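You operate a simulated robot arm through the tools that you are given. There is no shell and no other tool. Be economical: measure what you need, move in short steps, check, and stop when the job is done.

Carry out the task below with a simulated robot arm. There is one attempt and no reset: what you move stays moved.

## Task
Plug in the brass lamp, switch it on and set the lamp knob to 3.
Fine: move the green tin off the socket onto the desk.
Where things are to end (x, y in the base frame): green tin within 0.06 m of [0.35, -0.43].

It is judged by the outcome, as a careful person would: the job done as asked, and still so three seconds after it is handed in. It fails if anything else is knocked over, pushed out of place, dropped, spilled or broken.

## Robot
A 6-joint arm with a two-finger parallel gripper, fixed in place. Base frame: the origin is at the foot of the arm, x ahead of it, y to its left, z up; the work surface is at about z = -0.001. Units: m, rad, N and s.
With the tool pointing down near the work surface it reaches from about 0.14 to 0.6 m from the base axis. Its first joint turns from -1.152 to 1.152 rad. Payload 2.1 kg.
The tool frame sits at the grasp point between the pads (the TCP): z along the fingers, y along the line on which they close. The tips reach 0.03 m beyond it. The gripper opens to 0.094 m. The fingers are 0.028 m wide and 0.01 m thick; the gripper's body (0.05 by 0.096 m) begins 0.055 m behind the TCP.
Orientation is told as [roll, pitch, yaw] about the base's x, y, z axes, in that order, counted from this pose: with the fingers straight down and closing along the base's y, the tool's x points along the base's -x, its y along +y and its z along -z.

## Interface
- The arm moves only by the tool send_rows. Its argument "steps" is a list of rows, each a list of 7 numbers: the shift along the tool's x, y, z in m, then the turn, a rotation vector about the tool's x, y, z in rad, then the gripper command, from -1 (shut) to 1 (fully open), values between in proportion. In form: [[tx, ty, tz, wx, wy, wz, grip], ...]. A call has 1 to 12 rows; each row shifts and turns the commanded pose from where the row before left it, along the tool's axes as they then stand. Each row takes 0.2 s and may step no farther than 0.05 m and 0.15 rad from the row before; otherwise, or with a gripper value out of range, the whole call is refused. Where a pose cannot be reached the arm comes as near as it can. A force on the tool above 70 N (or 10 N above the force at the start of the call, whichever is more), or a blocked arm, ends the call early, and 0.2 s more pass. Each finger travels about 0.072 m/s and halts on what it meets, pressing with about 37 N; the grip force reading is that of the motor and also rises with nothing between the fingers. The clock runs only during rows and for 0.2 s after the last one: add rows that do not move to give the fingers time. The reply holds the time, the measured pose of the TCP, the force on the tool along the base axes, the opening and the grip force, in the units named above and with some noise, with the torque about the TCP (base axes, N m) and any sound that the robot's microphone picked up.
- Cameras (640 x 400 px; columns grow to the right, rows downward): "scene" is fixed at [0.0378, -0.4009, 0.4497]; the picture's right is [0.84, -0.54, 0.00], its down [-0.50, -0.78, -0.38] and it looks along [0.21, 0.32, -0.93] (base axes); focal length 214 px, centre (320, 200). "wrist" rides on the gripper at [0.076, 0.014, -0.103] in the tool frame; the picture's right is [-0.18, 0.98, 0.00], its down [-0.75, -0.14, -0.64] and it looks along [-0.63, -0.12, 0.77] (tool axes); focal length 243 px, centre (320, 200). There is no depth. A picture from a camera that has moved, and an enlarged one, comes with that camera's place and axes in the base frame and with its lens. The place of the scene camera against the robot may be out by one fixed shift of up to 0.018 m in any direction.
- grab_frame(camera): a new picture of that camera. No time passes.
- enlarge(camera, box): a new picture of the part [left, top, right, bottom] of that camera's present view, enlarged. No time passes.
- hand_in(): hands the job in; it is judged then, once.

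Go step by step. Nothing tells you positions but the pictures and the camera data: compare them with the known pose of the tool, close in by small moves and look again before you grip or let go. The budget is 120 turns and 76 pictures, counting those below and the enlarged ones. Unless the task says otherwise, let go and move clear before handing in, and close with one line.

The tools are called after "Emit:" by a JSON object that holds its "op" and its "data". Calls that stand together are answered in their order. send_rows: Moves the arm, as the interface text tells. Its arguments: {"type":"object","properties":{"steps":{"type":"array"}},"required":["steps"]} The other tools are called the same way: grab_frame (camera) takes a picture; enlarge (camera, box) takes an enlarged picture of a part of a camera's view; hand_in () hands the job in.

At the start:

```text
time: 0.0
eef_pos: [0.2202, -0.2295, 0.3061]
tcp_rot: [-0.001, -0.002, 0.0]
force: [0.5, -0.2, 0.1]
ft_torque: [0.02, 0.01, -0.01]
width: 0.0941
finger_force: 0.0
```

scene: 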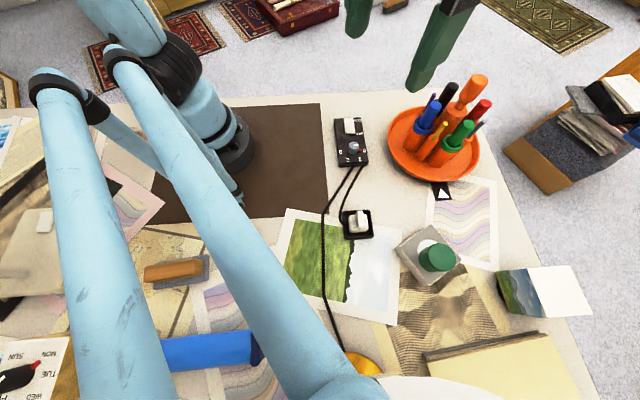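
wrist: 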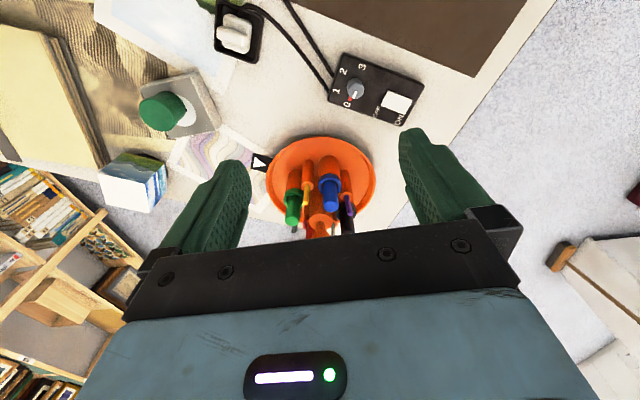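

The socket sits under the green tin at about (0.25, -0.47). The plug is at about (0.17, -0.34) and the switch and knob box at about (0.28, -0.17). I'll take closer pictures of them first.

Emit:
{"op": "enlarge", "data": {"camera": "scene", "box": [320, 100, 480, 200]}}

Emit:
{"op": "enlarge", "data": {"camera": "scene", "box": [320, 190, 480, 290]}}

Emit:
{"op": "enlarge", "data": {"camera": "wrist", "box": [110, 0, 430, 200]}}

```text
4.00 times, centred on (400, 150) of scene
camera zoom: at [0.0378, -0.4009, 0.4497], right [0.84, -0.54, 0.0], down [-0.5, -0.78, -0.38], along [0.21, 0.32, -0.93], focal length 858 px, centre (0, 400)
```

zoom: 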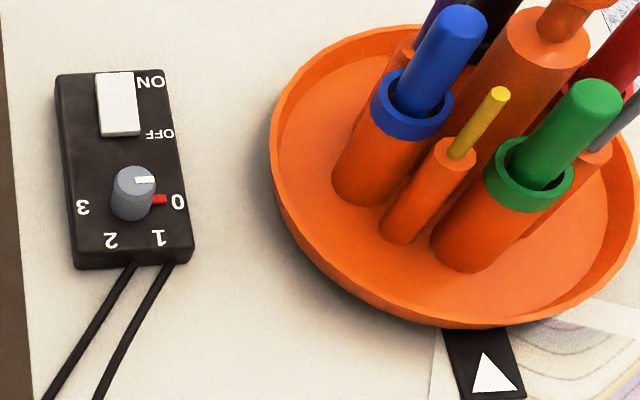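

```text
4.00 times, centred on (400, 240) of scene
camera zoom: at [0.0378, -0.4009, 0.4497], right [0.84, -0.54, 0.0], down [-0.5, -0.78, -0.38], along [0.21, 0.32, -0.93], focal length 858 px, centre (0, 40)
```

zoom: 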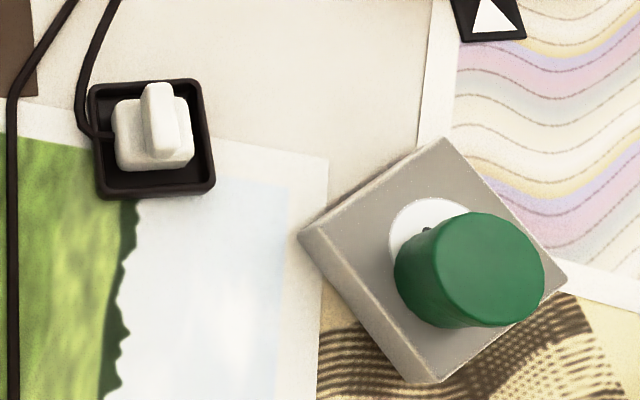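

```text
2.00 times, centred on (270, 100) of wrist
camera zoom: at [0.1444, -0.215, 0.4071], right [0.18, 0.98, 0.0], down [0.75, -0.14, 0.64], along [0.63, -0.12, -0.77], focal length 485 px, centre (420, 400)
```

zoom: 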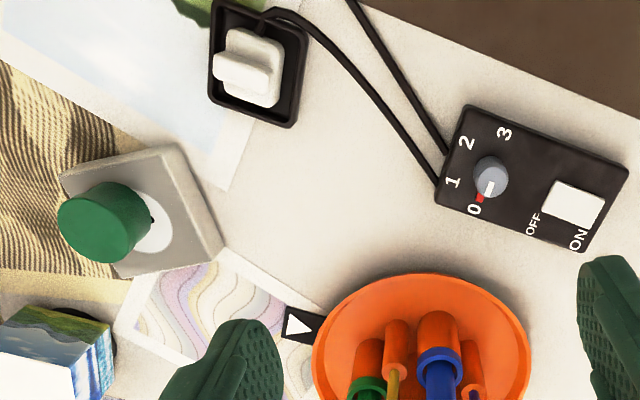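

The tin appears to be at about (0.23, -0.46), covering the socket holes. I'll move above it and look with the wrist camera.

Emit:
{"op": "send_rows", "data": {"steps": [[0, -0.039, 0.014, 0, 0, 0, 1], [0, -0.039, 0.014, 0, 0, 0, 1], [0, -0.039, 0.014, 0, 0, 0, 1], [0, -0.039, 0.014, 0, 0, 0, 1], [0, -0.039, 0.014, 0, 0, 0, 1], [0, -0.037, 0.014, 0, 0, 0, 1], [0, 0, 0, 0, 0, 0, 1]]}}

Emit:
{"op": "grab_frame", "data": {"camera": "wrist"}}

Emit:
{"op": "grab_frame", "data": {"camera": "scene"}}

```text
time: 1.6
eef_pos: [0.2272, -0.4596, 0.2222]
tcp_rot: [-0.002, 0.001, -0.001]
force: [0.3, -0.9, -0.1]
ft_torque: [0.0, 0.01, -0.01]
width: 0.0941
finger_force: 0.1
out of reach, approached as far as the arm can: row 6
```

```text
70 pictures are left
camera wrist: at [0.1518, -0.4452, 0.3234], right [0.18, 0.98, 0.0], down [0.75, -0.14, 0.64], along [0.63, -0.12, -0.77], focal length 243 px, centre (320, 200)
```

wrist: 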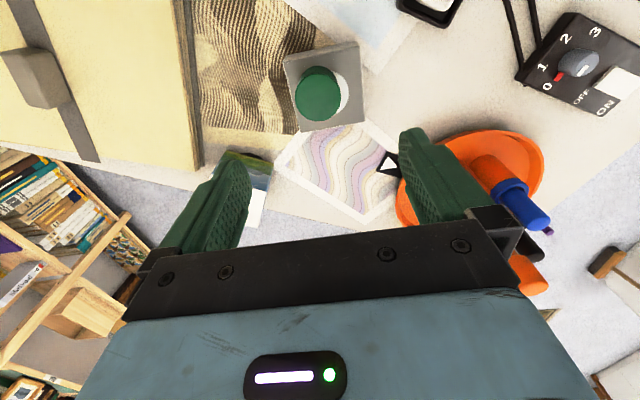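

```text
69 pictures are left
```

scene: 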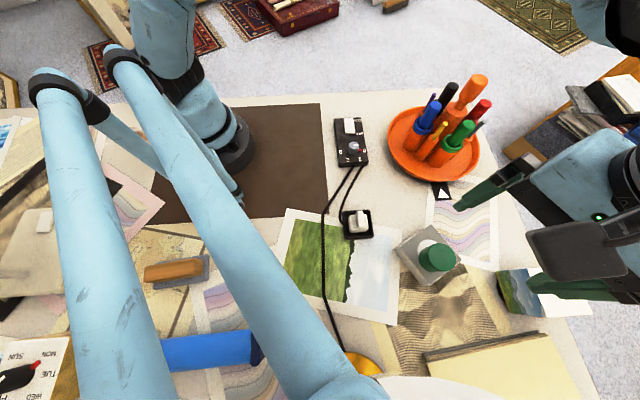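

Emit:
{"op": "enlarge", "data": {"camera": "wrist", "box": [240, 20, 400, 120]}}

```text
4.00 times, centred on (320, 70) of wrist
camera zoom: at [0.1518, -0.4452, 0.3234], right [0.18, 0.98, 0.0], down [0.75, -0.14, 0.64], along [0.63, -0.12, -0.77], focal length 970 px, centre (320, 720)
```

zoom: 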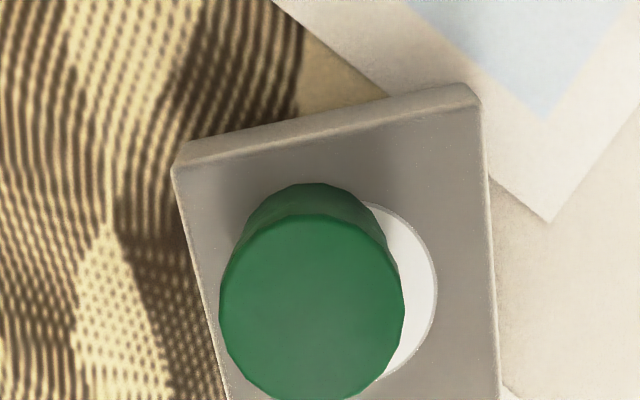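

Two wrist views agree on the tin: top centre at about (0.229, -0.463), top height about 0.058, with the socket plate top near 0.02. I'll descend partway and check again.

Emit:
{"op": "send_rows", "data": {"steps": [[-0.002, -0.003, 0.03, 0, 0, 0, 1], [0, 0, 0.035, 0, 0, 0, 1], [0, 0, 0.035, 0, 0, 0, 1], [0, 0, 0, 0, 0, 0, 1]]}}

Emit:
{"op": "grab_frame", "data": {"camera": "wrist"}}

```text
time: 2.6
eef_pos: [0.2304, -0.4605, 0.1214]
tcp_rot: [0.0, -0.003, 0.001]
force: [1.1, 0.5, 0.1]
ft_torque: [-0.01, -0.03, -0.01]
width: 0.0942
finger_force: 0.0
```

```text
67 pictures are left
camera wrist: at [0.1541, -0.4469, 0.2227], right [0.18, 0.98, 0.0], down [0.75, -0.14, 0.64], along [0.63, -0.12, -0.77], focal length 243 px, centre (320, 200)
```

wrist: 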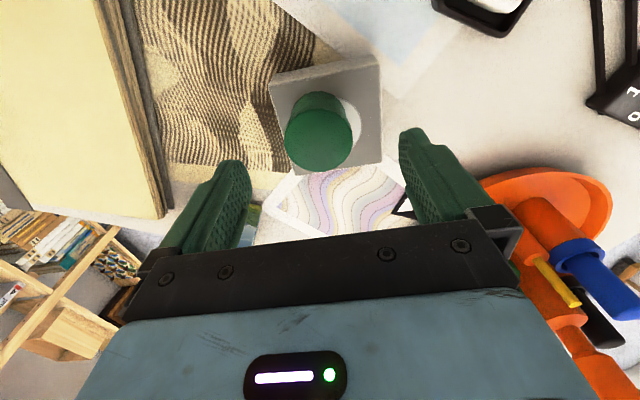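

Emit:
{"op": "send_rows", "data": {"steps": [[-0.001, -0.002, 0.03, 0, 0, 0, 1], [0, 0, 0.0325, 0, 0, 0, 1], [0, 0, 0, 0, 0, 0, 1]]}}

Emit:
{"op": "grab_frame", "data": {"camera": "wrist"}}

Emit:
{"op": "grab_frame", "data": {"camera": "scene"}}

```text
time: 3.4
eef_pos: [0.2317, -0.4625, 0.0625]
tcp_rot: [0.005, -0.001, -0.001]
force: [1.8, -2.9, 12.7]
ft_torque: [0.54, 0.12, -0.03]
width: 0.0922
finger_force: 0.0
stopped in row 3: the force on the tool passed its limit at 76 N (the readings are from after the stop); the commanded pose is now the measured one
```

```text
66 pictures are left
camera wrist: at [0.1552, -0.4482, 0.1645], right [0.18, 0.98, 0.0], down [0.75, -0.14, 0.64], along [0.63, -0.11, -0.77], focal length 243 px, centre (320, 200)
```

wrist: 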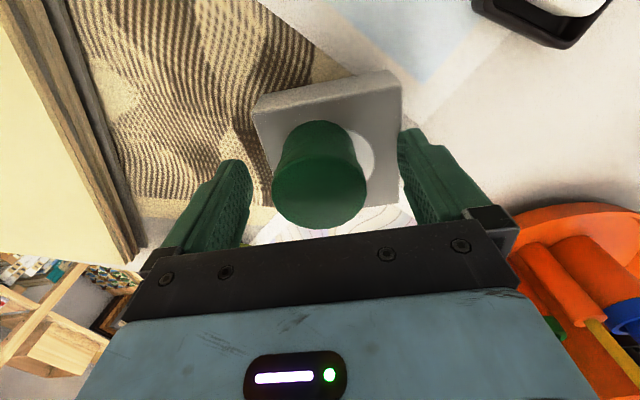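

```text
65 pictures are left
```

scene: 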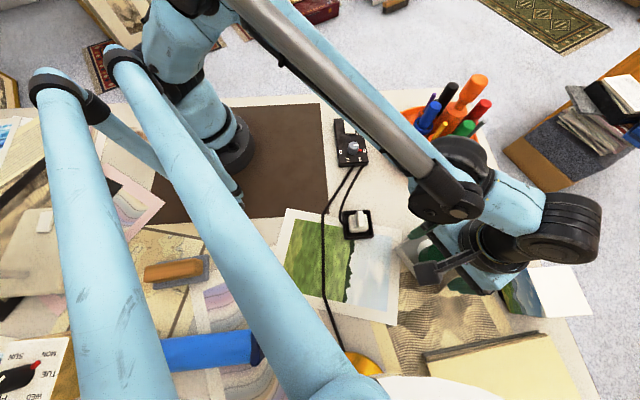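

One fingertip touched the socket plate, so its top is at about 0.032. I'll raise slightly and close on the tin.

Emit:
{"op": "send_rows", "data": {"steps": [[0.001, 0, -0.004, 0, 0, 0, 1], [0, 0, 0, 0, 0, 0, 0.3], [0, 0, 0, 0, 0, 0, 0], [0, 0, 0, 0, 0, 0, -0.3], [0, 0, 0, 0, 0, 0, -0.3], [0, 0, 0, 0, 0, 0, -0.3]]}}

Emit:
{"op": "grab_frame", "data": {"camera": "wrist"}}

```text
time: 4.8
eef_pos: [0.2301, -0.4619, 0.0665]
tcp_rot: [0.004, -0.003, 0.001]
force: [0.0, 0.1, -0.4]
ft_torque: [0.0, -0.01, 0.01]
width: 0.0462
finger_force: 36.6
```

```text
64 pictures are left
camera wrist: at [0.1543, -0.4481, 0.1679], right [0.18, 0.98, 0.01], down [0.75, -0.14, 0.64], along [0.63, -0.11, -0.77], focal length 243 px, centre (320, 200)
```

wrist: 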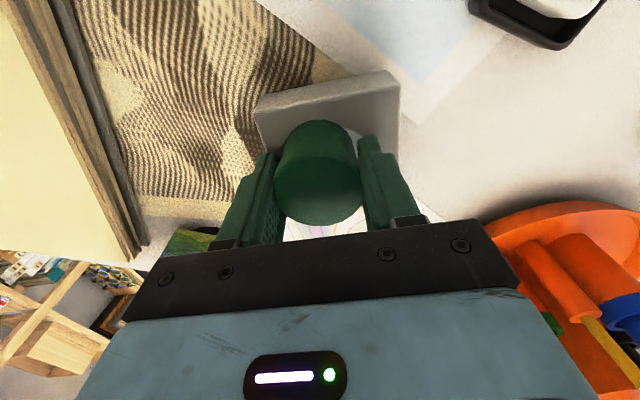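

The tin is gripped at width 0.046. I'll lift it, carry it toward about (0.355, -0.435) and look before lowering.

Emit:
{"op": "send_rows", "data": {"steps": [[0, 0, -0.02, 0, 0, 0, -0.3], [0, 0, -0.03, 0, 0, 0, -0.3], [0, 0, -0.03, 0, 0, 0, -0.3], [-0.032, 0.007, 0, 0, 0, 0, -0.3], [-0.032, 0.007, 0, 0, 0, 0, -0.3], [-0.032, 0.007, 0, 0, 0, 0, -0.3], [-0.029, 0.006, 0, 0, 0, 0, -0.3], [0, 0, 0, 0, 0, 0, -0.3]]}}

Emit:
{"op": "grab_frame", "data": {"camera": "wrist"}}

Emit:
{"op": "grab_frame", "data": {"camera": "scene"}}

```text
time: 6.6
eef_pos: [0.3553, -0.4345, 0.1468]
tcp_rot: [0.005, -0.002, 0.0]
force: [0.2, -0.1, -0.4]
ft_torque: [0.01, 0.0, 0.0]
width: 0.0461
finger_force: 37.3
```

```text
63 pictures are left
camera wrist: at [0.279, -0.4204, 0.2489], right [0.18, 0.98, 0.01], down [0.75, -0.14, 0.64], along [0.63, -0.11, -0.77], focal length 243 px, centre (320, 200)
```

wrist: 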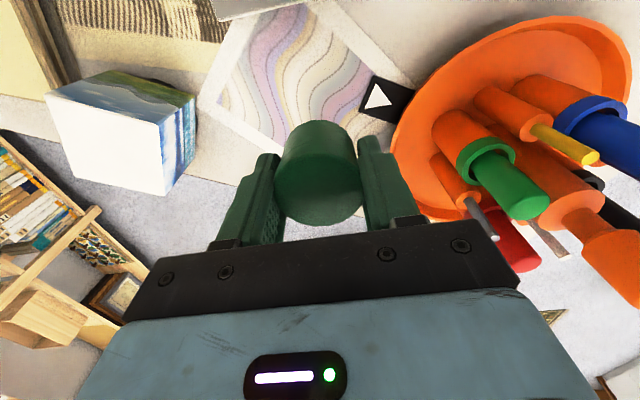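

```text
62 pictures are left
```

scene: 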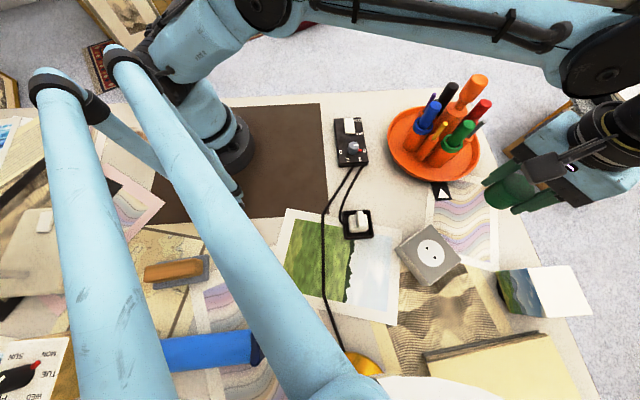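

Emit:
{"op": "send_rows", "data": {"steps": [[0.006, 0, 0.03, 0, 0, 0, -0.3], [0, 0, 0.04, 0, 0, 0, -0.3], [0, 0, 0.035, 0, 0, 0, -0.3], [0, 0, 0, 0, 0, 0, -0.3]]}}

Emit:
{"op": "grab_frame", "data": {"camera": "wrist"}}

Emit:
{"op": "grab_frame", "data": {"camera": "scene"}}

```text
time: 7.6
eef_pos: [0.3492, -0.4345, 0.0401]
tcp_rot: [0.005, 0.0, 0.0]
force: [-0.3, 0.3, -1.3]
ft_torque: [0.04, 0.0, -0.01]
width: 0.0463
finger_force: 36.3
```

```text
61 pictures are left
camera wrist: at [0.2742, -0.4207, 0.1423], right [0.18, 0.98, 0.01], down [0.75, -0.14, 0.64], along [0.63, -0.11, -0.77], focal length 243 px, centre (320, 200)
```

wrist: 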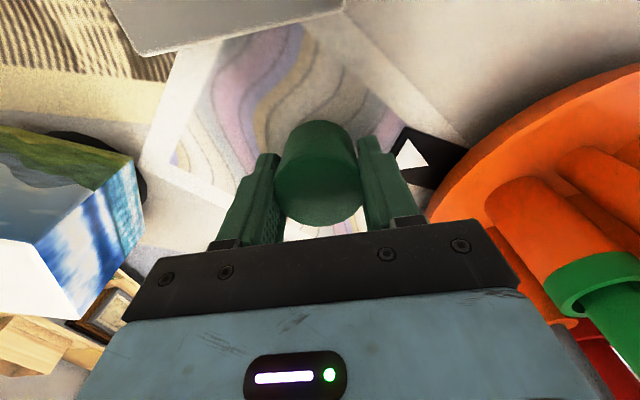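

```text
60 pictures are left
```

scene: 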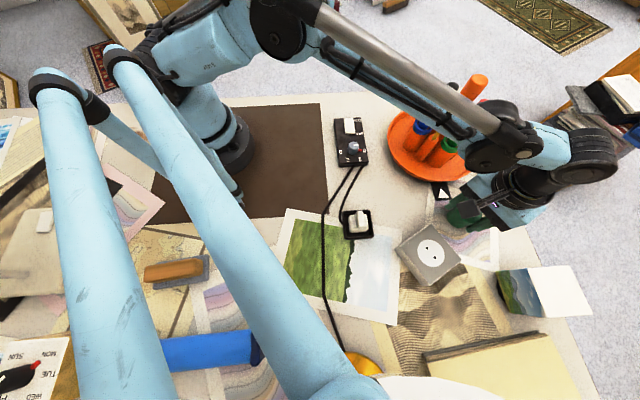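

Emit:
{"op": "send_rows", "data": {"steps": [[0, 0, 0.003, 0, 0, 0, -0.3], [0, 0, 0.002, 0, 0, 0, -0.3], [0, 0, 0.0015, 0, 0, 0, -0.3], [0, 0, 0, 0, 0, 0, -0.3]]}}

```text
time: 8.6
eef_pos: [0.3505, -0.4344, 0.0342]
tcp_rot: [0.005, -0.003, -0.001]
force: [-1.0, -0.8, -0.7]
ft_torque: [0.01, -0.04, 0.0]
width: 0.046
finger_force: 36.8
```

Emit:
{"op": "send_rows", "data": {"steps": [[0, 0, 0.001, 0, 0, 0, -0.3], [0, 0, 0.001, 0, 0, 0, -0.3], [0, 0, 0, 0, 0, 0, -0.3]]}}

```text
time: 9.4
eef_pos: [0.3495, -0.4354, 0.0322]
tcp_rot: [0.004, -0.002, 0.0]
force: [0.0, 0.3, -1.2]
ft_torque: [0.02, -0.01, 0.0]
width: 0.0461
finger_force: 37.0
```

Emit:
{"op": "send_rows", "data": {"steps": [[0, 0, 0.001, 0, 0, 0, -0.3], [0, 0, 0, 0, 0, 0, -0.3]]}}

Emit:
{"op": "enlarge", "data": {"camera": "wrist", "box": [200, 80, 440, 230]}}

```text
time: 10.0
eef_pos: [0.3506, -0.4343, 0.0312]
tcp_rot: [0.006, -0.002, -0.001]
force: [0.2, 0.9, 1.6]
ft_torque: [-0.05, 0.0, 0.06]
width: 0.0457
finger_force: 36.9
```

```text
2.67 times, centred on (320, 155) of wrist
camera zoom: at [0.2733, -0.421, 0.134], right [0.18, 0.98, 0.01], down [0.75, -0.14, 0.64], along [0.63, -0.11, -0.77], focal length 647 px, centre (320, 320)
```

zoom: 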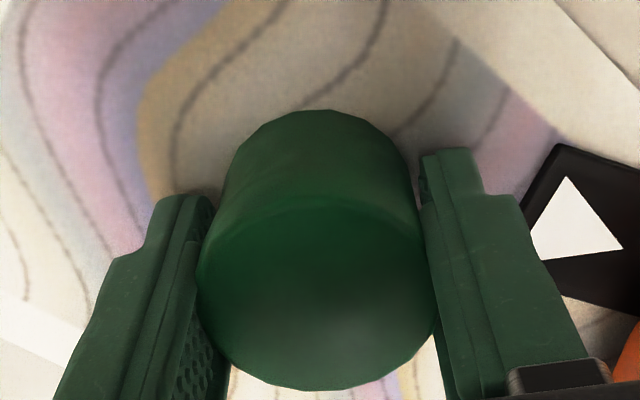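

The tin is touching the desk. I'll open slightly and lift straight up.

Emit:
{"op": "send_rows", "data": {"steps": [[0, 0, 0, 0, 0, 0, 0.1], [0, 0, 0, 0, 0, 0, 0.2], [0, 0, 0, 0, 0, 0, 0.2], [0, 0, -0.02, 0, 0, 0, 0.2], [0, 0, -0.04, 0, 0, 0, 0.2], [0, 0, -0.04, 0, 0, 0, 0.2], [0, 0, -0.04, 0, 0, 0, 0.2]]}}

Emit:
{"op": "grab_frame", "data": {"camera": "wrist"}}

```text
time: 11.6
eef_pos: [0.3481, -0.437, 0.1734]
tcp_rot: [0.004, -0.004, 0.001]
force: [-0.5, 0.0, 0.4]
ft_torque: [-0.02, -0.01, 0.03]
width: 0.0565
finger_force: 0.1
```

```text
58 pictures are left
camera wrist: at [0.2732, -0.4228, 0.274], right [0.18, 0.98, 0.01], down [0.75, -0.14, 0.64], along [0.63, -0.11, -0.77], focal length 243 px, centre (320, 200)
```

wrist: 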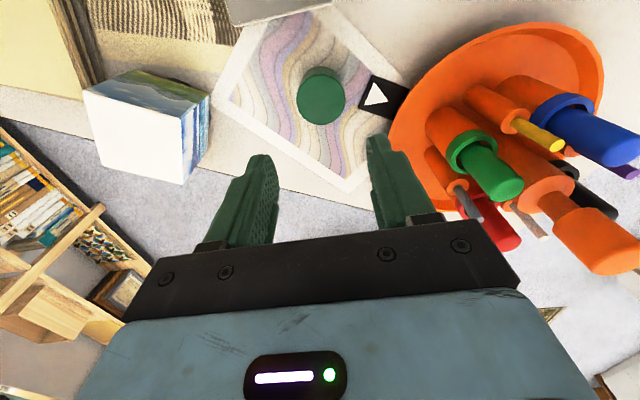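

The tin stands on the desk. Next I'll look at the socket holes and the plug.

Emit:
{"op": "send_rows", "data": {"steps": [[0.035, 0, -0.01, 0, 0, 0, 0.2], [0.035, 0, 0, 0, 0, 0, 0.2], [0.035, 0.01, 0, 0, 0, 0, 0.2], [0.03, 0.02, 0, 0, 0, 0, 0.2], [0.02, 0.02, 0, 0, 0, 0, 0.2], [0, 0, 0, 0, 0, 0, 0.2]]}}

Emit:
{"op": "grab_frame", "data": {"camera": "wrist"}}

Emit:
{"op": "enlarge", "data": {"camera": "scene", "box": [380, 210, 476, 270]}}

Emit:
{"op": "enlarge", "data": {"camera": "scene", "box": [325, 192, 389, 232]}}

```text
time: 13.0
eef_pos: [0.194, -0.3856, 0.1806]
tcp_rot: [0.005, -0.002, 0.0]
force: [-0.6, -0.5, -0.1]
ft_torque: [0.0, 0.01, 0.03]
width: 0.0564
finger_force: 0.1
```

```text
57 pictures are left
camera wrist: at [0.1174, -0.3721, 0.2834], right [0.18, 0.98, 0.01], down [0.75, -0.14, 0.64], along [0.63, -0.11, -0.77], focal length 243 px, centre (320, 200)
```

wrist: 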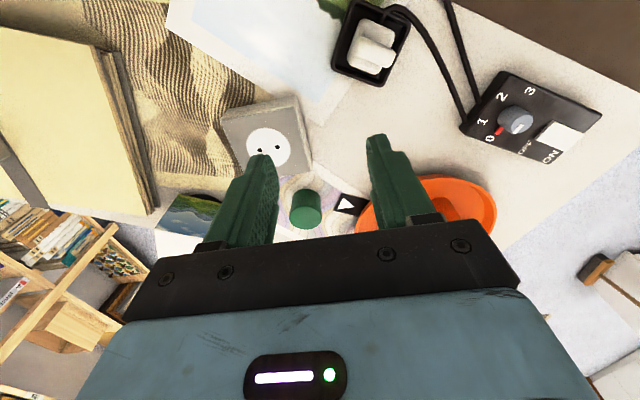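

```text
6.67 times, centred on (428, 240) of scene
camera zoom: at [0.0378, -0.4009, 0.4497], right [0.84, -0.54, 0.0], down [-0.5, -0.78, -0.38], along [0.21, 0.32, -0.93], focal length 1430 px, centre (-400, -67)
```

zoom: 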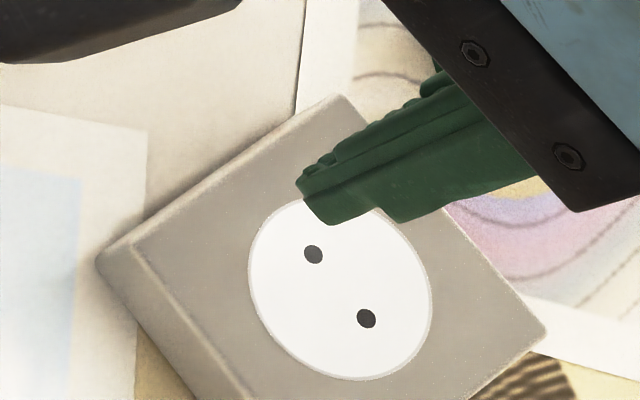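

```text
10.00 times, centred on (357, 212) of scene
camera zoom: at [0.0378, -0.4009, 0.4497], right [0.84, -0.54, 0.0], down [-0.5, -0.78, -0.38], along [0.21, 0.32, -0.93], focal length 2145 px, centre (-50, 80)
```

zoom: 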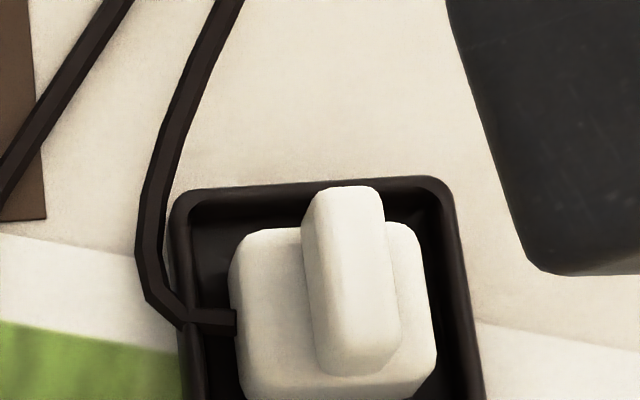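

Emit:
{"op": "enlarge", "data": {"camera": "wrist", "box": [320, 0, 416, 60]}}

Emit:
{"op": "enlarge", "data": {"camera": "wrist", "box": [210, 80, 338, 160]}}

Emit:
{"op": "enlarge", "data": {"camera": "scene", "box": [317, 202, 397, 252]}}

```text
6.67 times, centred on (368, 30) of wrist
camera zoom: at [0.1174, -0.3721, 0.2834], right [0.18, 0.98, 0.01], down [0.75, -0.14, 0.64], along [0.63, -0.11, -0.77], focal length 1618 px, centre (0, 1333)
```

zoom: 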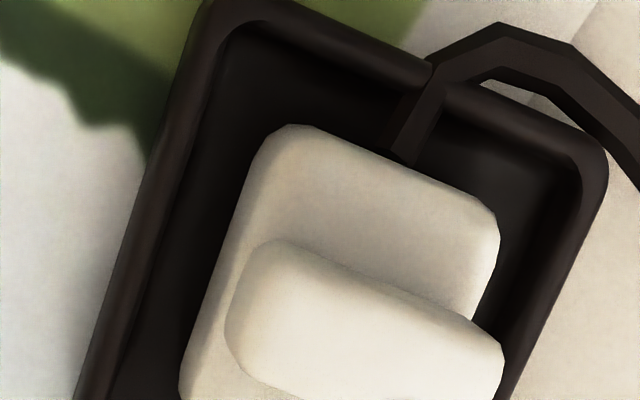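

```text
5.00 times, centred on (274, 120) of wrist
camera zoom: at [0.1174, -0.3721, 0.2834], right [0.18, 0.98, 0.01], down [0.75, -0.14, 0.64], along [0.63, -0.11, -0.77], focal length 1213 px, centre (550, 600)
```

zoom: 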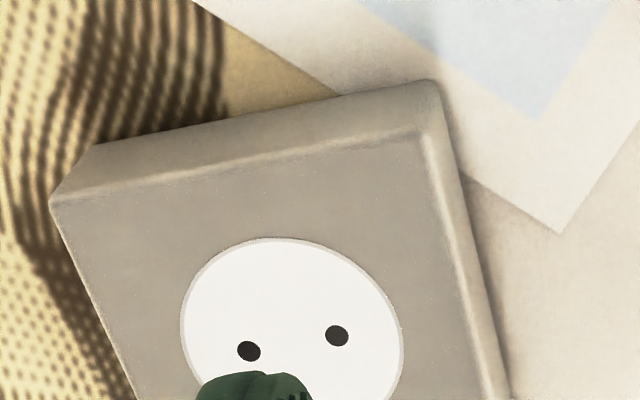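

```text
8.00 times, centred on (357, 227) of scene
camera zoom: at [0.0378, -0.4009, 0.4497], right [0.84, -0.54, 0.0], down [-0.5, -0.78, -0.38], along [0.21, 0.32, -0.93], focal length 1716 px, centre (24, -16)
```

zoom: 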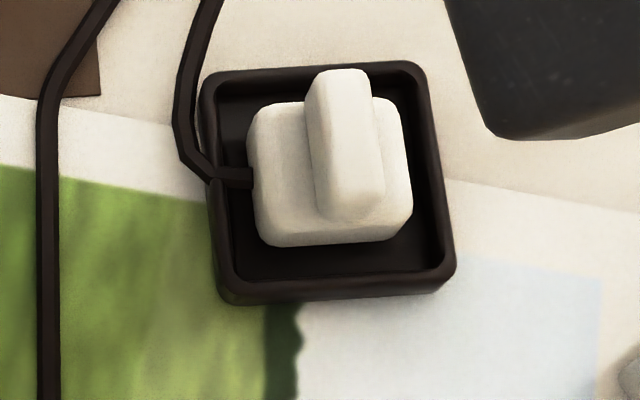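

The socket holes are about 21 mm apart along base y, centred near (0.238, -0.453). The plug's ridge is turned about -30° from y, near (0.16, -0.33), so I'll move above it with the gripper yawed +60°.

Emit:
{"op": "send_rows", "data": {"steps": [[0.016, 0.028, 0, 0, 0, 0, 0.2], [0.016, 0.028, 0, 0, 0, 0, 0.2], [0, 0, 0, 0, 0, -0.15, 0.2], [0, 0, 0, 0, 0, -0.15, 0.2], [0, 0, 0, 0, 0, -0.15, 0.2], [0, 0, 0, 0, 0, -0.15, 0.2], [0, 0, 0, 0, 0, -0.15, 0.2], [0, 0, 0, 0, 0, -0.15, 0.2], [0, 0, 0, 0, 0, -0.147, 0.2], [0, 0, 0.02, 0, 0, 0, 0.2], [0, 0, 0, 0, 0, 0, 0.2]]}}

Emit:
{"op": "grab_frame", "data": {"camera": "wrist"}}

Emit:
{"op": "grab_frame", "data": {"camera": "scene"}}

```text
time: 15.4
eef_pos: [0.1651, -0.3279, 0.1616]
tcp_rot: [0.004, -0.004, 1.047]
force: [0.1, -0.1, 0.8]
ft_torque: [0.0, -0.01, 0.0]
width: 0.0566
finger_force: 0.1
```

```text
51 pictures are left
camera wrist: at [0.113, -0.3877, 0.2639], right [-0.76, 0.65, 0.0], down [0.5, 0.58, 0.64], along [0.42, 0.49, -0.77], focal length 243 px, centre (320, 200)
```

wrist: 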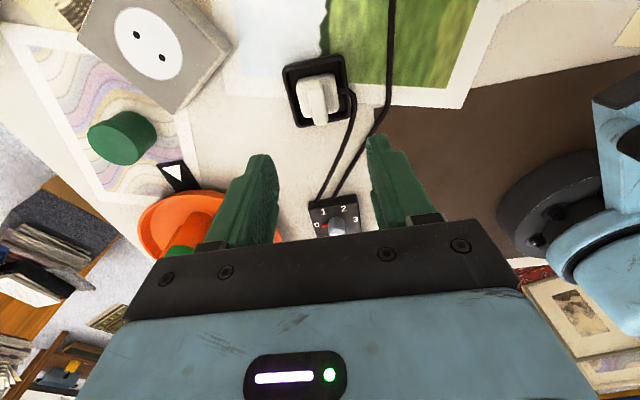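

```text
50 pictures are left
```

scene: 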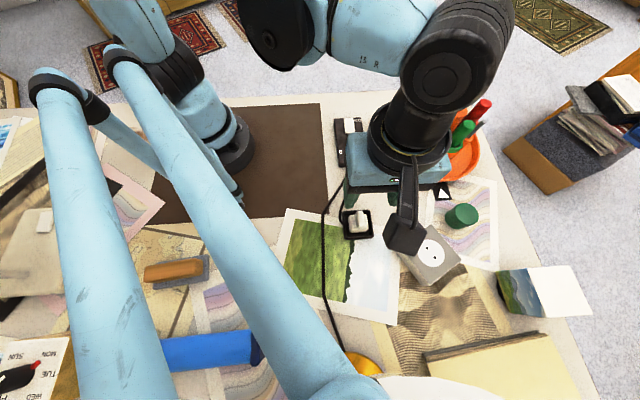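

Emit:
{"op": "enlarge", "data": {"camera": "wrist", "box": [268, 48, 364, 108]}}

```text
6.67 times, centred on (316, 78) of wrist
camera zoom: at [0.113, -0.3877, 0.2639], right [-0.76, 0.65, 0.0], down [0.5, 0.58, 0.64], along [0.42, 0.49, -0.77], focal length 1618 px, centre (347, 1013)
```

zoom: 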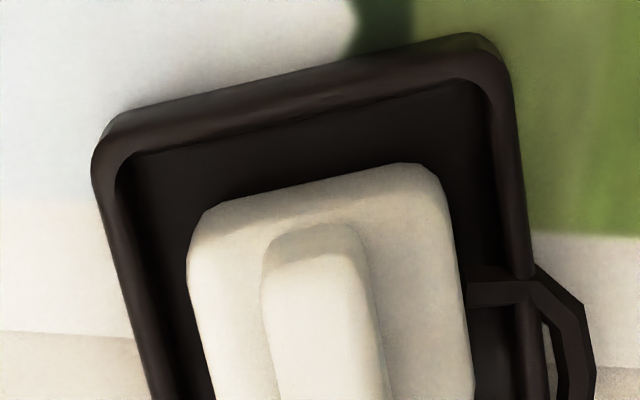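

Emit:
{"op": "enlarge", "data": {"camera": "wrist", "box": [256, 60, 384, 140]}}

```text
5.00 times, centred on (320, 100) of wrist
camera zoom: at [0.113, -0.3877, 0.2639], right [-0.76, 0.65, 0.0], down [0.5, 0.58, 0.64], along [0.42, 0.49, -0.77], focal length 1213 px, centre (320, 700)
```

zoom: 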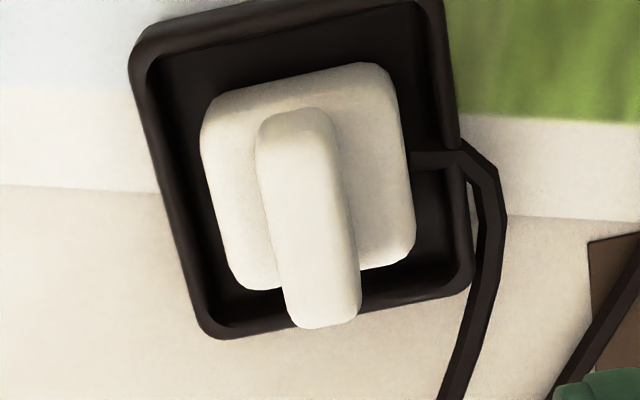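

The ridge lines up with the gripper, with only a small centre offset. I'll shift about 4 mm, narrow the gripper, descend and look again.

Emit:
{"op": "send_rows", "data": {"steps": [[0.004, -0.0015, 0.03, 0, 0, 0, -0.1], [0, 0, 0.03, 0, 0, 0, -0.1], [0, 0, 0.012, 0, 0, 0, -0.1], [0, 0, 0, 0, 0, 0, -0.1]]}}

Emit:
{"op": "enlarge", "data": {"camera": "wrist", "box": [200, 60, 440, 210]}}

Emit:
{"op": "enlarge", "data": {"camera": "scene", "box": [300, 160, 460, 260]}}

```text
time: 16.4
eef_pos: [0.1653, -0.3312, 0.0898]
tcp_rot: [0.003, -0.005, 1.047]
force: [0.1, 1.0, -0.1]
ft_torque: [0.0, 0.01, 0.0]
width: 0.0423
finger_force: 0.1
out of reach, approached as far as the arm can: row 1
```

```text
2.67 times, centred on (320, 135) of wrist
camera zoom: at [0.1147, -0.3906, 0.1919], right [-0.76, 0.65, 0.0], down [0.5, 0.58, 0.65], along [0.42, 0.49, -0.76], focal length 647 px, centre (320, 373)
```

zoom: 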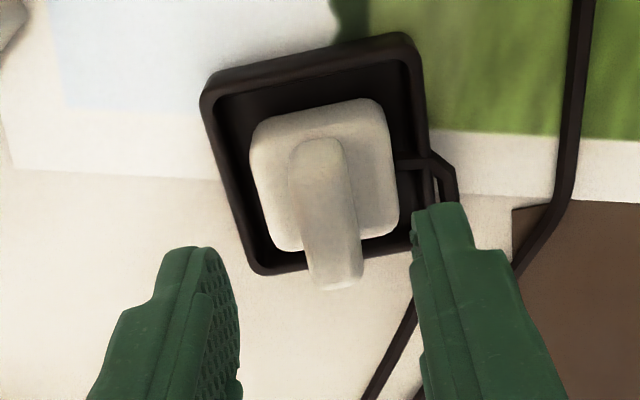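

```text
4.00 times, centred on (380, 210) of scene
camera zoom: at [0.0378, -0.4009, 0.4497], right [0.84, -0.54, 0.0], down [-0.5, -0.78, -0.38], along [0.21, 0.32, -0.93], focal length 858 px, centre (80, 160)
```

zoom: 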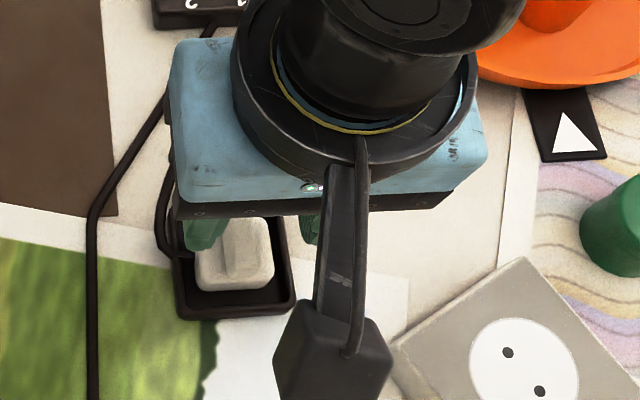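

The ridge is centred on the TCP, with its top at about z 0.042 and the body shoulder at about 0.02. I'll narrow the gripper a little and descend so the tips sit just above the shoulder.

Emit:
{"op": "send_rows", "data": {"steps": [[0, 0, 0, 0, 0, 0, -0.35], [0, 0, 0.015, 0, 0, 0, -0.35], [0, 0, 0.012, 0, 0, 0, -0.35], [0, 0, 0.007, 0, 0, 0, -0.35], [0, 0, 0, 0, 0, 0, -0.35]]}}

Emit:
{"op": "enlarge", "data": {"camera": "wrist", "box": [200, 60, 440, 210]}}

```text
time: 17.5
eef_pos: [0.166, -0.3311, 0.0582]
tcp_rot: [0.004, -0.007, 1.048]
force: [0.1, 0.6, 24.5]
ft_torque: [-0.04, 0.02, 0.02]
width: 0.0307
finger_force: 0.0
stopped in row 5: the force on the tool passed its limit at 77 N (the readings are from after the stop); the commanded pose is now the measured one
```

```text
2.67 times, centred on (320, 135) of wrist
camera zoom: at [0.115, -0.3908, 0.1601], right [-0.76, 0.65, 0.0], down [0.5, 0.58, 0.65], along [0.42, 0.49, -0.76], focal length 647 px, centre (320, 373)
```

zoom: 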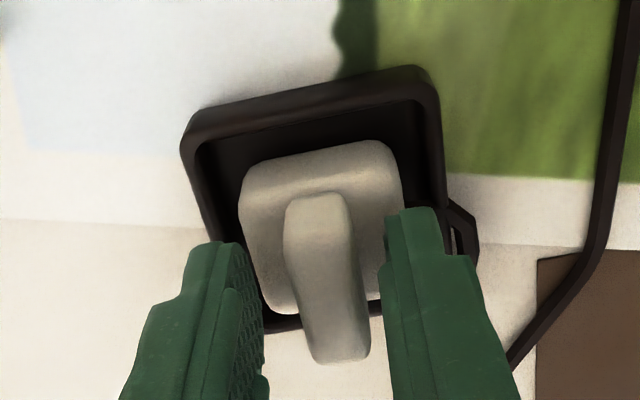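

The tips touched the plug's shoulder at about z 0.028. I'll raise 1.5 mm and close on the ridge.

Emit:
{"op": "send_rows", "data": {"steps": [[0.002, 0, -0.0015, 0, 0, 0, -0.35], [0, 0, 0, 0, 0, 0, -0.7], [0, 0, 0, 0, 0, 0, -1], [0, 0, 0, 0, 0, 0, -1], [0, 0, 0, 0, 0, 0, -1]]}}

Emit:
{"op": "grab_frame", "data": {"camera": "wrist"}}

```text
time: 18.7
eef_pos: [0.1649, -0.3329, 0.0583]
tcp_rot: [0.003, -0.004, 1.047]
force: [-0.4, 0.2, 0.2]
ft_torque: [-0.02, 0.01, 0.0]
width: 0.0128
finger_force: 36.8
```

```text
44 pictures are left
camera wrist: at [0.1151, -0.3919, 0.1611], right [-0.76, 0.65, 0.0], down [0.5, 0.58, 0.64], along [0.42, 0.49, -0.76], focal length 243 px, centre (320, 200)
```

wrist: 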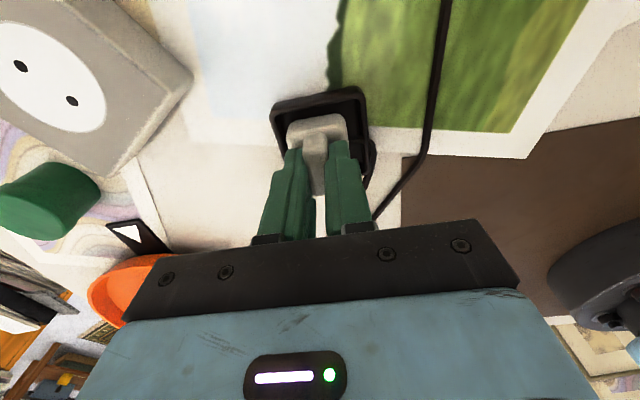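

The ridge is gripped. I'll lift the plug and look for its pins.

Emit:
{"op": "send_rows", "data": {"steps": [[0, 0, -0.01, 0, 0, 0, -1], [0, 0, -0.02, 0, 0, 0, -1], [0, 0, -0.04, 0, 0, 0, -1], [0, 0, -0.04, 0, 0, 0, -1], [-0.03, 0, -0.03, 0, 0, 0, -1], [-0.03, 0, -0.03, 0, 0, 0, -1], [0, 0, -0.02, 0, 0, 0, -1], [0, 0, 0, 0, 0, 0, -1]]}}

Emit:
{"op": "grab_frame", "data": {"camera": "scene"}}

Emit:
{"op": "grab_frame", "data": {"camera": "wrist"}}

```text
time: 20.5
eef_pos: [0.1952, -0.2812, 0.2507]
tcp_rot: [0.004, -0.008, 1.048]
force: [0.6, -0.1, -0.5]
ft_torque: [0.0, 0.0, -0.02]
width: 0.0132
finger_force: 36.9
```

```text
43 pictures are left
```

scene: 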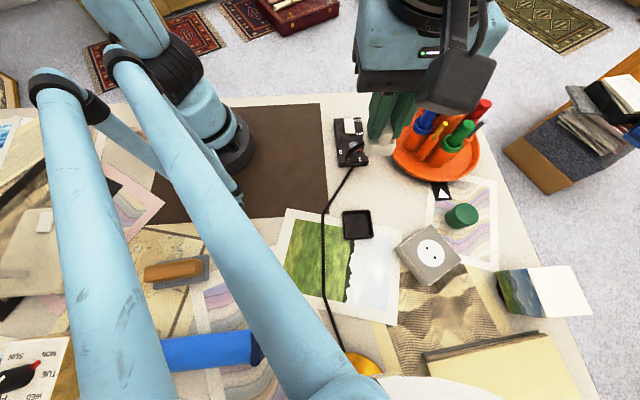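

```text
42 pictures are left
camera wrist: at [0.1443, -0.3413, 0.3518], right [-0.76, 0.65, 0.0], down [0.5, 0.58, 0.65], along [0.42, 0.49, -0.76], focal length 243 px, centre (320, 200)
```

wrist: 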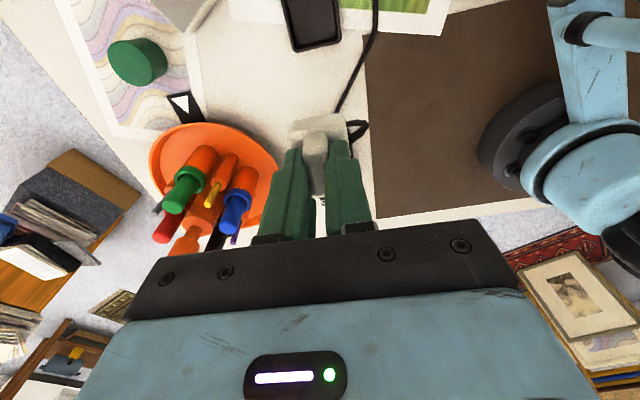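

Emit:
{"op": "enlarge", "data": {"camera": "scene", "box": [330, 90, 458, 170]}}

Emit:
{"op": "enlarge", "data": {"camera": "wrist", "box": [256, 90, 384, 170]}}

```text
5.00 times, centred on (394, 130) of scene
camera zoom: at [0.0378, -0.4009, 0.4497], right [0.84, -0.54, 0.0], down [-0.5, -0.78, -0.38], along [0.21, 0.32, -0.93], focal length 1072 px, centre (-50, 550)
```

zoom: 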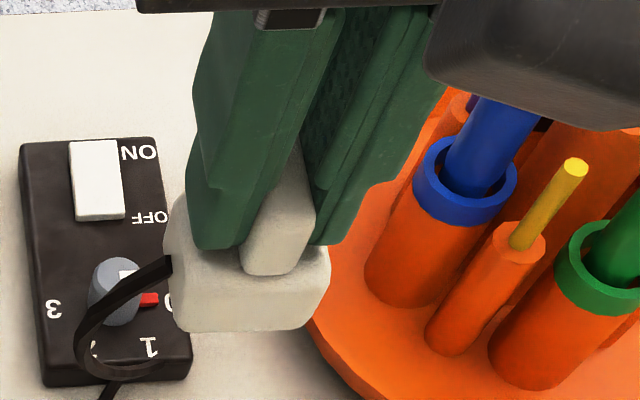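

```text
5.00 times, centred on (320, 130) of wrist
camera zoom: at [0.1443, -0.3413, 0.3518], right [-0.76, 0.65, 0.0], down [0.5, 0.58, 0.65], along [0.42, 0.49, -0.76], focal length 1213 px, centre (320, 550)
```

zoom: 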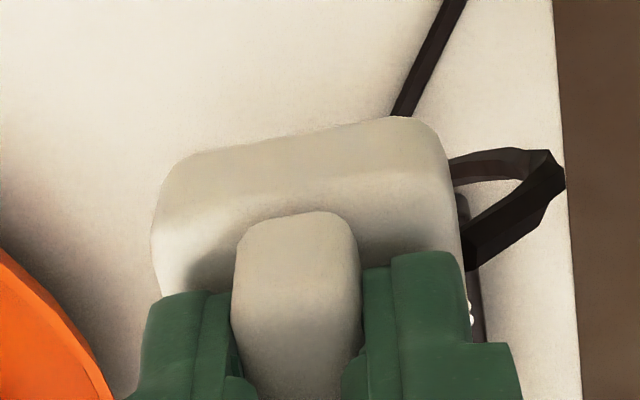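

The pins are hidden underneath the body. I'll raise the plug and tilt it toward the scene camera to see its underside.

Emit:
{"op": "send_rows", "data": {"steps": [[0, 0, -0.04, 0, 0, 0, -1], [0, 0, -0.03, 0, 0, 0, -1], [0, 0, 0, 0, 0.15, 0, -1], [0, 0, 0, 0, 0.15, 0, -1], [0, 0, 0, 0, 0.15, 0, -1], [0, 0, 0, 0, 0.15, 0, -1], [0, 0, 0, 0, 0, 0, -1]]}}

Emit:
{"op": "grab_frame", "data": {"camera": "scene"}}

```text
time: 22.1
eef_pos: [0.1944, -0.2831, 0.3202]
tcp_rot: [0.004, 0.595, 1.048]
force: [-0.5, 0.1, -0.6]
ft_torque: [0.02, -0.02, -0.02]
width: 0.0131
finger_force: 37.5
```

```text
39 pictures are left
```

scene: 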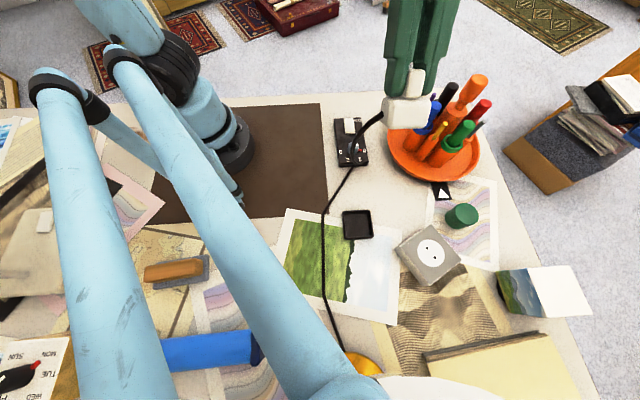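

Emit:
{"op": "send_rows", "data": {"steps": [[0, 0, 0, 0, 0.15, 0, -1], [0, 0, 0, 0, 0.15, 0, -1], [0, 0, 0, 0, 0.15, 0, -1], [0, 0, 0, 0, 0, 0, -1]]}}

Emit:
{"op": "enlarge", "data": {"camera": "scene", "box": [340, 60, 468, 140]}}

```text
time: 23.1
eef_pos: [0.1948, -0.2826, 0.3195]
tcp_rot: [0.006, 1.045, 1.05]
force: [0.6, -0.5, -1.4]
ft_torque: [0.02, -0.04, 0.02]
width: 0.0129
finger_force: 36.6
```

```text
5.00 times, centred on (404, 100) of scene
camera zoom: at [0.0378, -0.4009, 0.4497], right [0.84, -0.54, 0.0], down [-0.5, -0.78, -0.38], along [0.21, 0.32, -0.93], focal length 1072 px, centre (-100, 700)
```

zoom: 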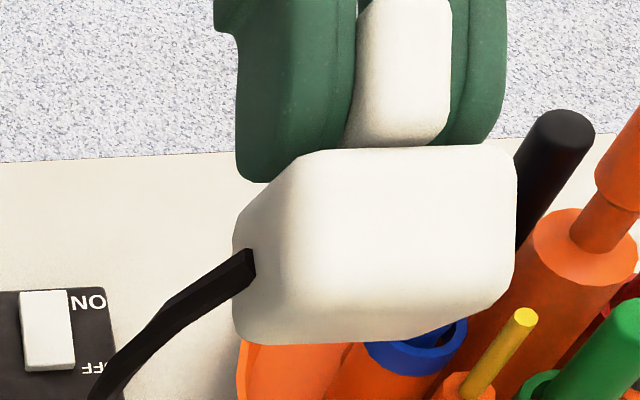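

Emit:
{"op": "send_rows", "data": {"steps": [[0, 0, 0, 0, 0.15, 0, -1], [0, 0, 0, 0, 0.15, 0, -1], [0, 0, 0, 0, 0.15, 0, -1], [0, 0, 0, 0, 0, 0, -1]]}}

Emit:
{"op": "enlarge", "data": {"camera": "scene", "box": [340, 60, 468, 140]}}

```text
time: 24.1
eef_pos: [0.1933, -0.2824, 0.32]
tcp_rot: [0.036, 1.494, 1.083]
force: [0.5, 0.3, -1.2]
ft_torque: [0.02, -0.01, -0.03]
width: 0.013
finger_force: 37.3
```

```text
5.00 times, centred on (404, 100) of scene
camera zoom: at [0.0378, -0.4009, 0.4497], right [0.84, -0.54, 0.0], down [-0.5, -0.78, -0.38], along [0.21, 0.32, -0.93], focal length 1072 px, centre (-100, 700)
```

zoom: 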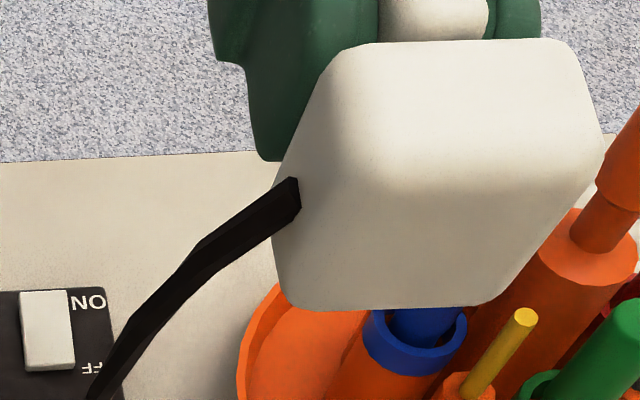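

Emit:
{"op": "enlarge", "data": {"camera": "scene", "box": [388, 80, 468, 130]}}

```text
8.00 times, centred on (428, 105) of scene
camera zoom: at [0.0378, -0.4009, 0.4497], right [0.84, -0.54, 0.0], down [-0.5, -0.78, -0.38], along [0.21, 0.32, -0.93], focal length 1716 px, centre (-544, 960)
```

zoom: 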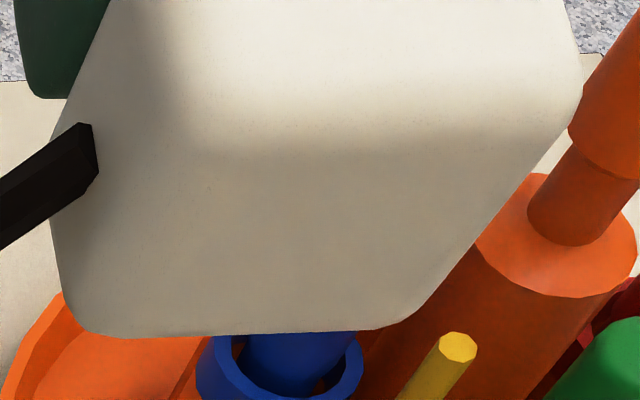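

There are no modelled pins on the underside, just a flat face. I'll untilt and align the ridge with the line of holes (yaw 90°), which is also the smaller turn.

Emit:
{"op": "send_rows", "data": {"steps": [[0, 0, 0, 0, -0.15, 0, -1], [0, 0, 0, 0, -0.15, 0, -1], [0, 0, 0, 0, -0.15, 0, -1], [0, 0, 0, 0, -0.15, 0, -1], [0, 0, 0, 0, -0.15, 0, -1], [0, 0, 0, 0, -0.15, 0, -1], [0, 0, 0, 0, -0.15, 0, -1], [0, 0, 0, 0, -0.15, 0, -1], [0, 0, 0, 0, -0.15, 0, -1], [0, 0, 0, 0, -0.15, 0, -1], [0, 0, 0, 0, 0, 0, -1]]}}

Emit:
{"op": "send_rows", "data": {"steps": [[0, 0, 0, 0, 0, -0.15, -1], [0, 0, 0, 0, 0, -0.15, -1], [0, 0, 0, 0, 0, -0.15, -1], [0, 0, 0, 0, 0, -0.074, -1], [0, 0, 0, 0, 0, 0, -1]]}}

```text
time: 26.5
eef_pos: [0.1945, -0.2827, 0.3212]
tcp_rot: [0.004, -0.009, 1.047]
force: [-0.1, -0.3, -1.1]
ft_torque: [0.0, 0.0, 0.04]
width: 0.0132
finger_force: 36.8
```

```text
time: 27.7
eef_pos: [0.1942, -0.2834, 0.3199]
tcp_rot: [0.0, -0.008, 1.573]
force: [0.3, 1.5, -0.3]
ft_torque: [0.02, 0.01, 0.02]
width: 0.013
finger_force: 37.0
```

Emit:
{"op": "send_rows", "data": {"steps": [[0.033, -0.0088, 0.024, 0, 0, 0, -1], [0.033, -0.0088, 0.024, 0, 0, 0, -1], [0.033, -0.0088, 0.024, 0, 0, 0, -1], [0.033, -0.0088, 0.024, 0, 0, 0, -1], [0.0336, -0.0088, 0.024, 0, 0, 0, -1], [0, 0, 0.02, 0, 0, 0, -1], [0, 0, 0, 0, 0, 0, -1]]}}

Emit:
{"op": "grab_frame", "data": {"camera": "wrist"}}

Emit:
{"op": "grab_frame", "data": {"camera": "scene"}}

```text
time: 29.3
eef_pos: [0.2381, -0.448, 0.1771]
tcp_rot: [0.001, -0.007, 1.57]
force: [-0.7, -0.5, -0.5]
ft_torque: [0.0, 0.0, -0.01]
width: 0.013
finger_force: 37.0
```

```text
35 pictures are left
camera wrist: at [0.2247, -0.5243, 0.2793], right [-0.98, 0.18, 0.0], down [0.14, 0.75, 0.65], along [0.12, 0.64, -0.76], focal length 243 px, centre (320, 200)
```

wrist: 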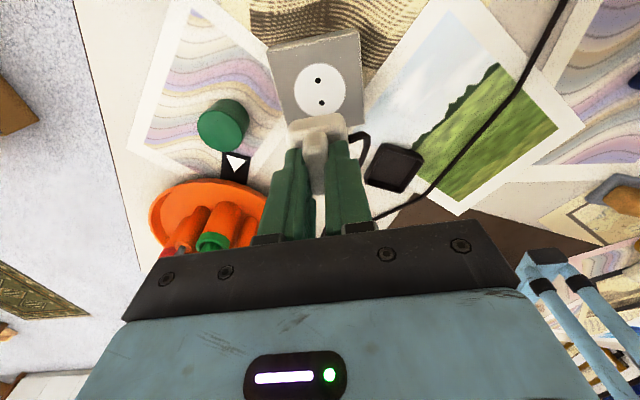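

```text
34 pictures are left
```

scene: 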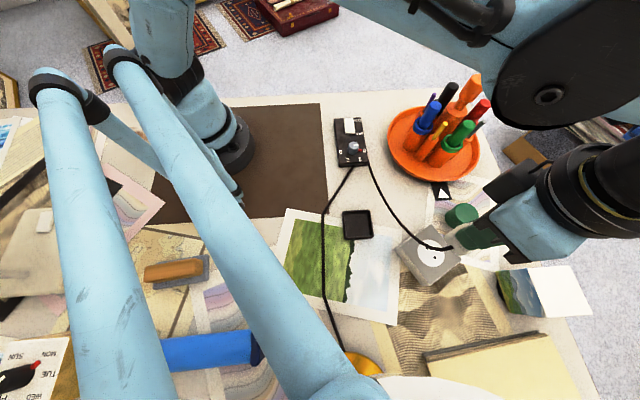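

Emit:
{"op": "enlarge", "data": {"camera": "wrist", "box": [256, 30, 384, 110]}}

```text
5.00 times, centred on (320, 70) of wrist
camera zoom: at [0.2247, -0.5243, 0.2793], right [-0.98, 0.18, 0.0], down [0.14, 0.75, 0.65], along [0.12, 0.64, -0.76], focal length 1213 px, centre (320, 850)
```

zoom: 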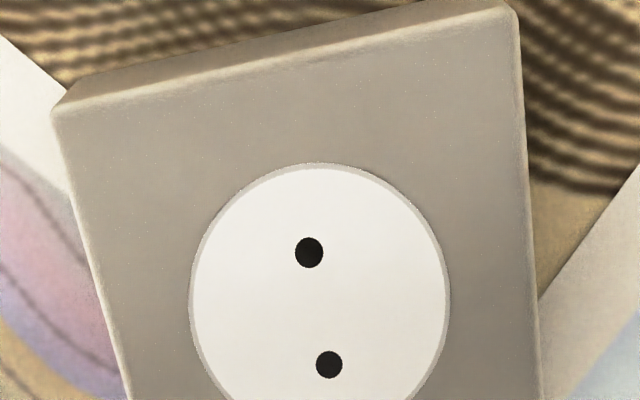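

The hole line matches the gripper axis, and the centre is about 6 mm along tool x from the TCP, while the plug sits at about +4 mm. I'll shift 2 mm and descend partway.

Emit:
{"op": "send_rows", "data": {"steps": [[0.002, 0.0005, 0.03, 0, 0, 0, -1], [0, 0, 0.032, 0, 0, 0, -1], [0, 0, 0, 0, 0, 0, -1]]}}

Emit:
{"op": "enlarge", "data": {"camera": "wrist", "box": [224, 50, 416, 170]}}

Emit:
{"op": "enlarge", "data": {"camera": "scene", "box": [370, 200, 498, 280]}}

```text
time: 30.1
eef_pos: [0.2363, -0.4493, 0.1155]
tcp_rot: [0.0, -0.009, 1.57]
force: [-0.2, -0.2, -0.6]
ft_torque: [0.01, -0.01, -0.02]
width: 0.013
finger_force: 36.1
```

```text
3.33 times, centred on (320, 110) of wrist
camera zoom: at [0.2236, -0.5254, 0.2173], right [-0.98, 0.18, 0.0], down [0.14, 0.75, 0.65], along [0.12, 0.64, -0.76], focal length 809 px, centre (320, 500)
```

zoom: 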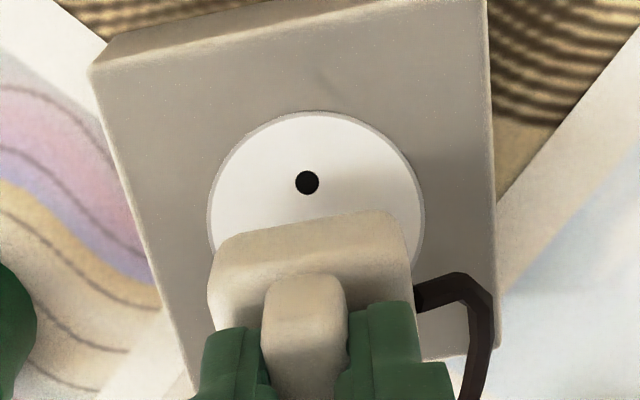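

```text
5.00 times, centred on (434, 240) of scene
camera zoom: at [0.0378, -0.4009, 0.4497], right [0.84, -0.54, 0.0], down [-0.5, -0.78, -0.38], along [0.21, 0.32, -0.93], focal length 1072 px, centre (-250, 0)
```

zoom: 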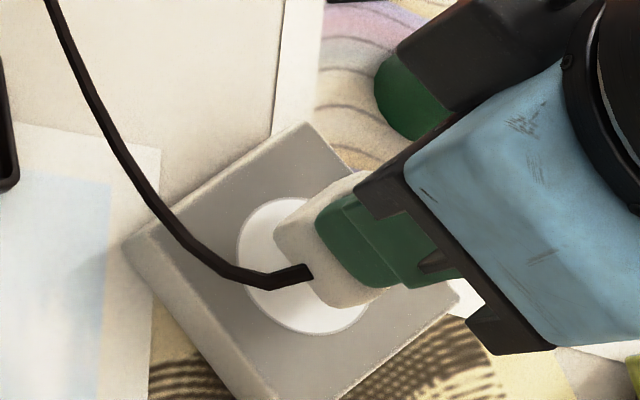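

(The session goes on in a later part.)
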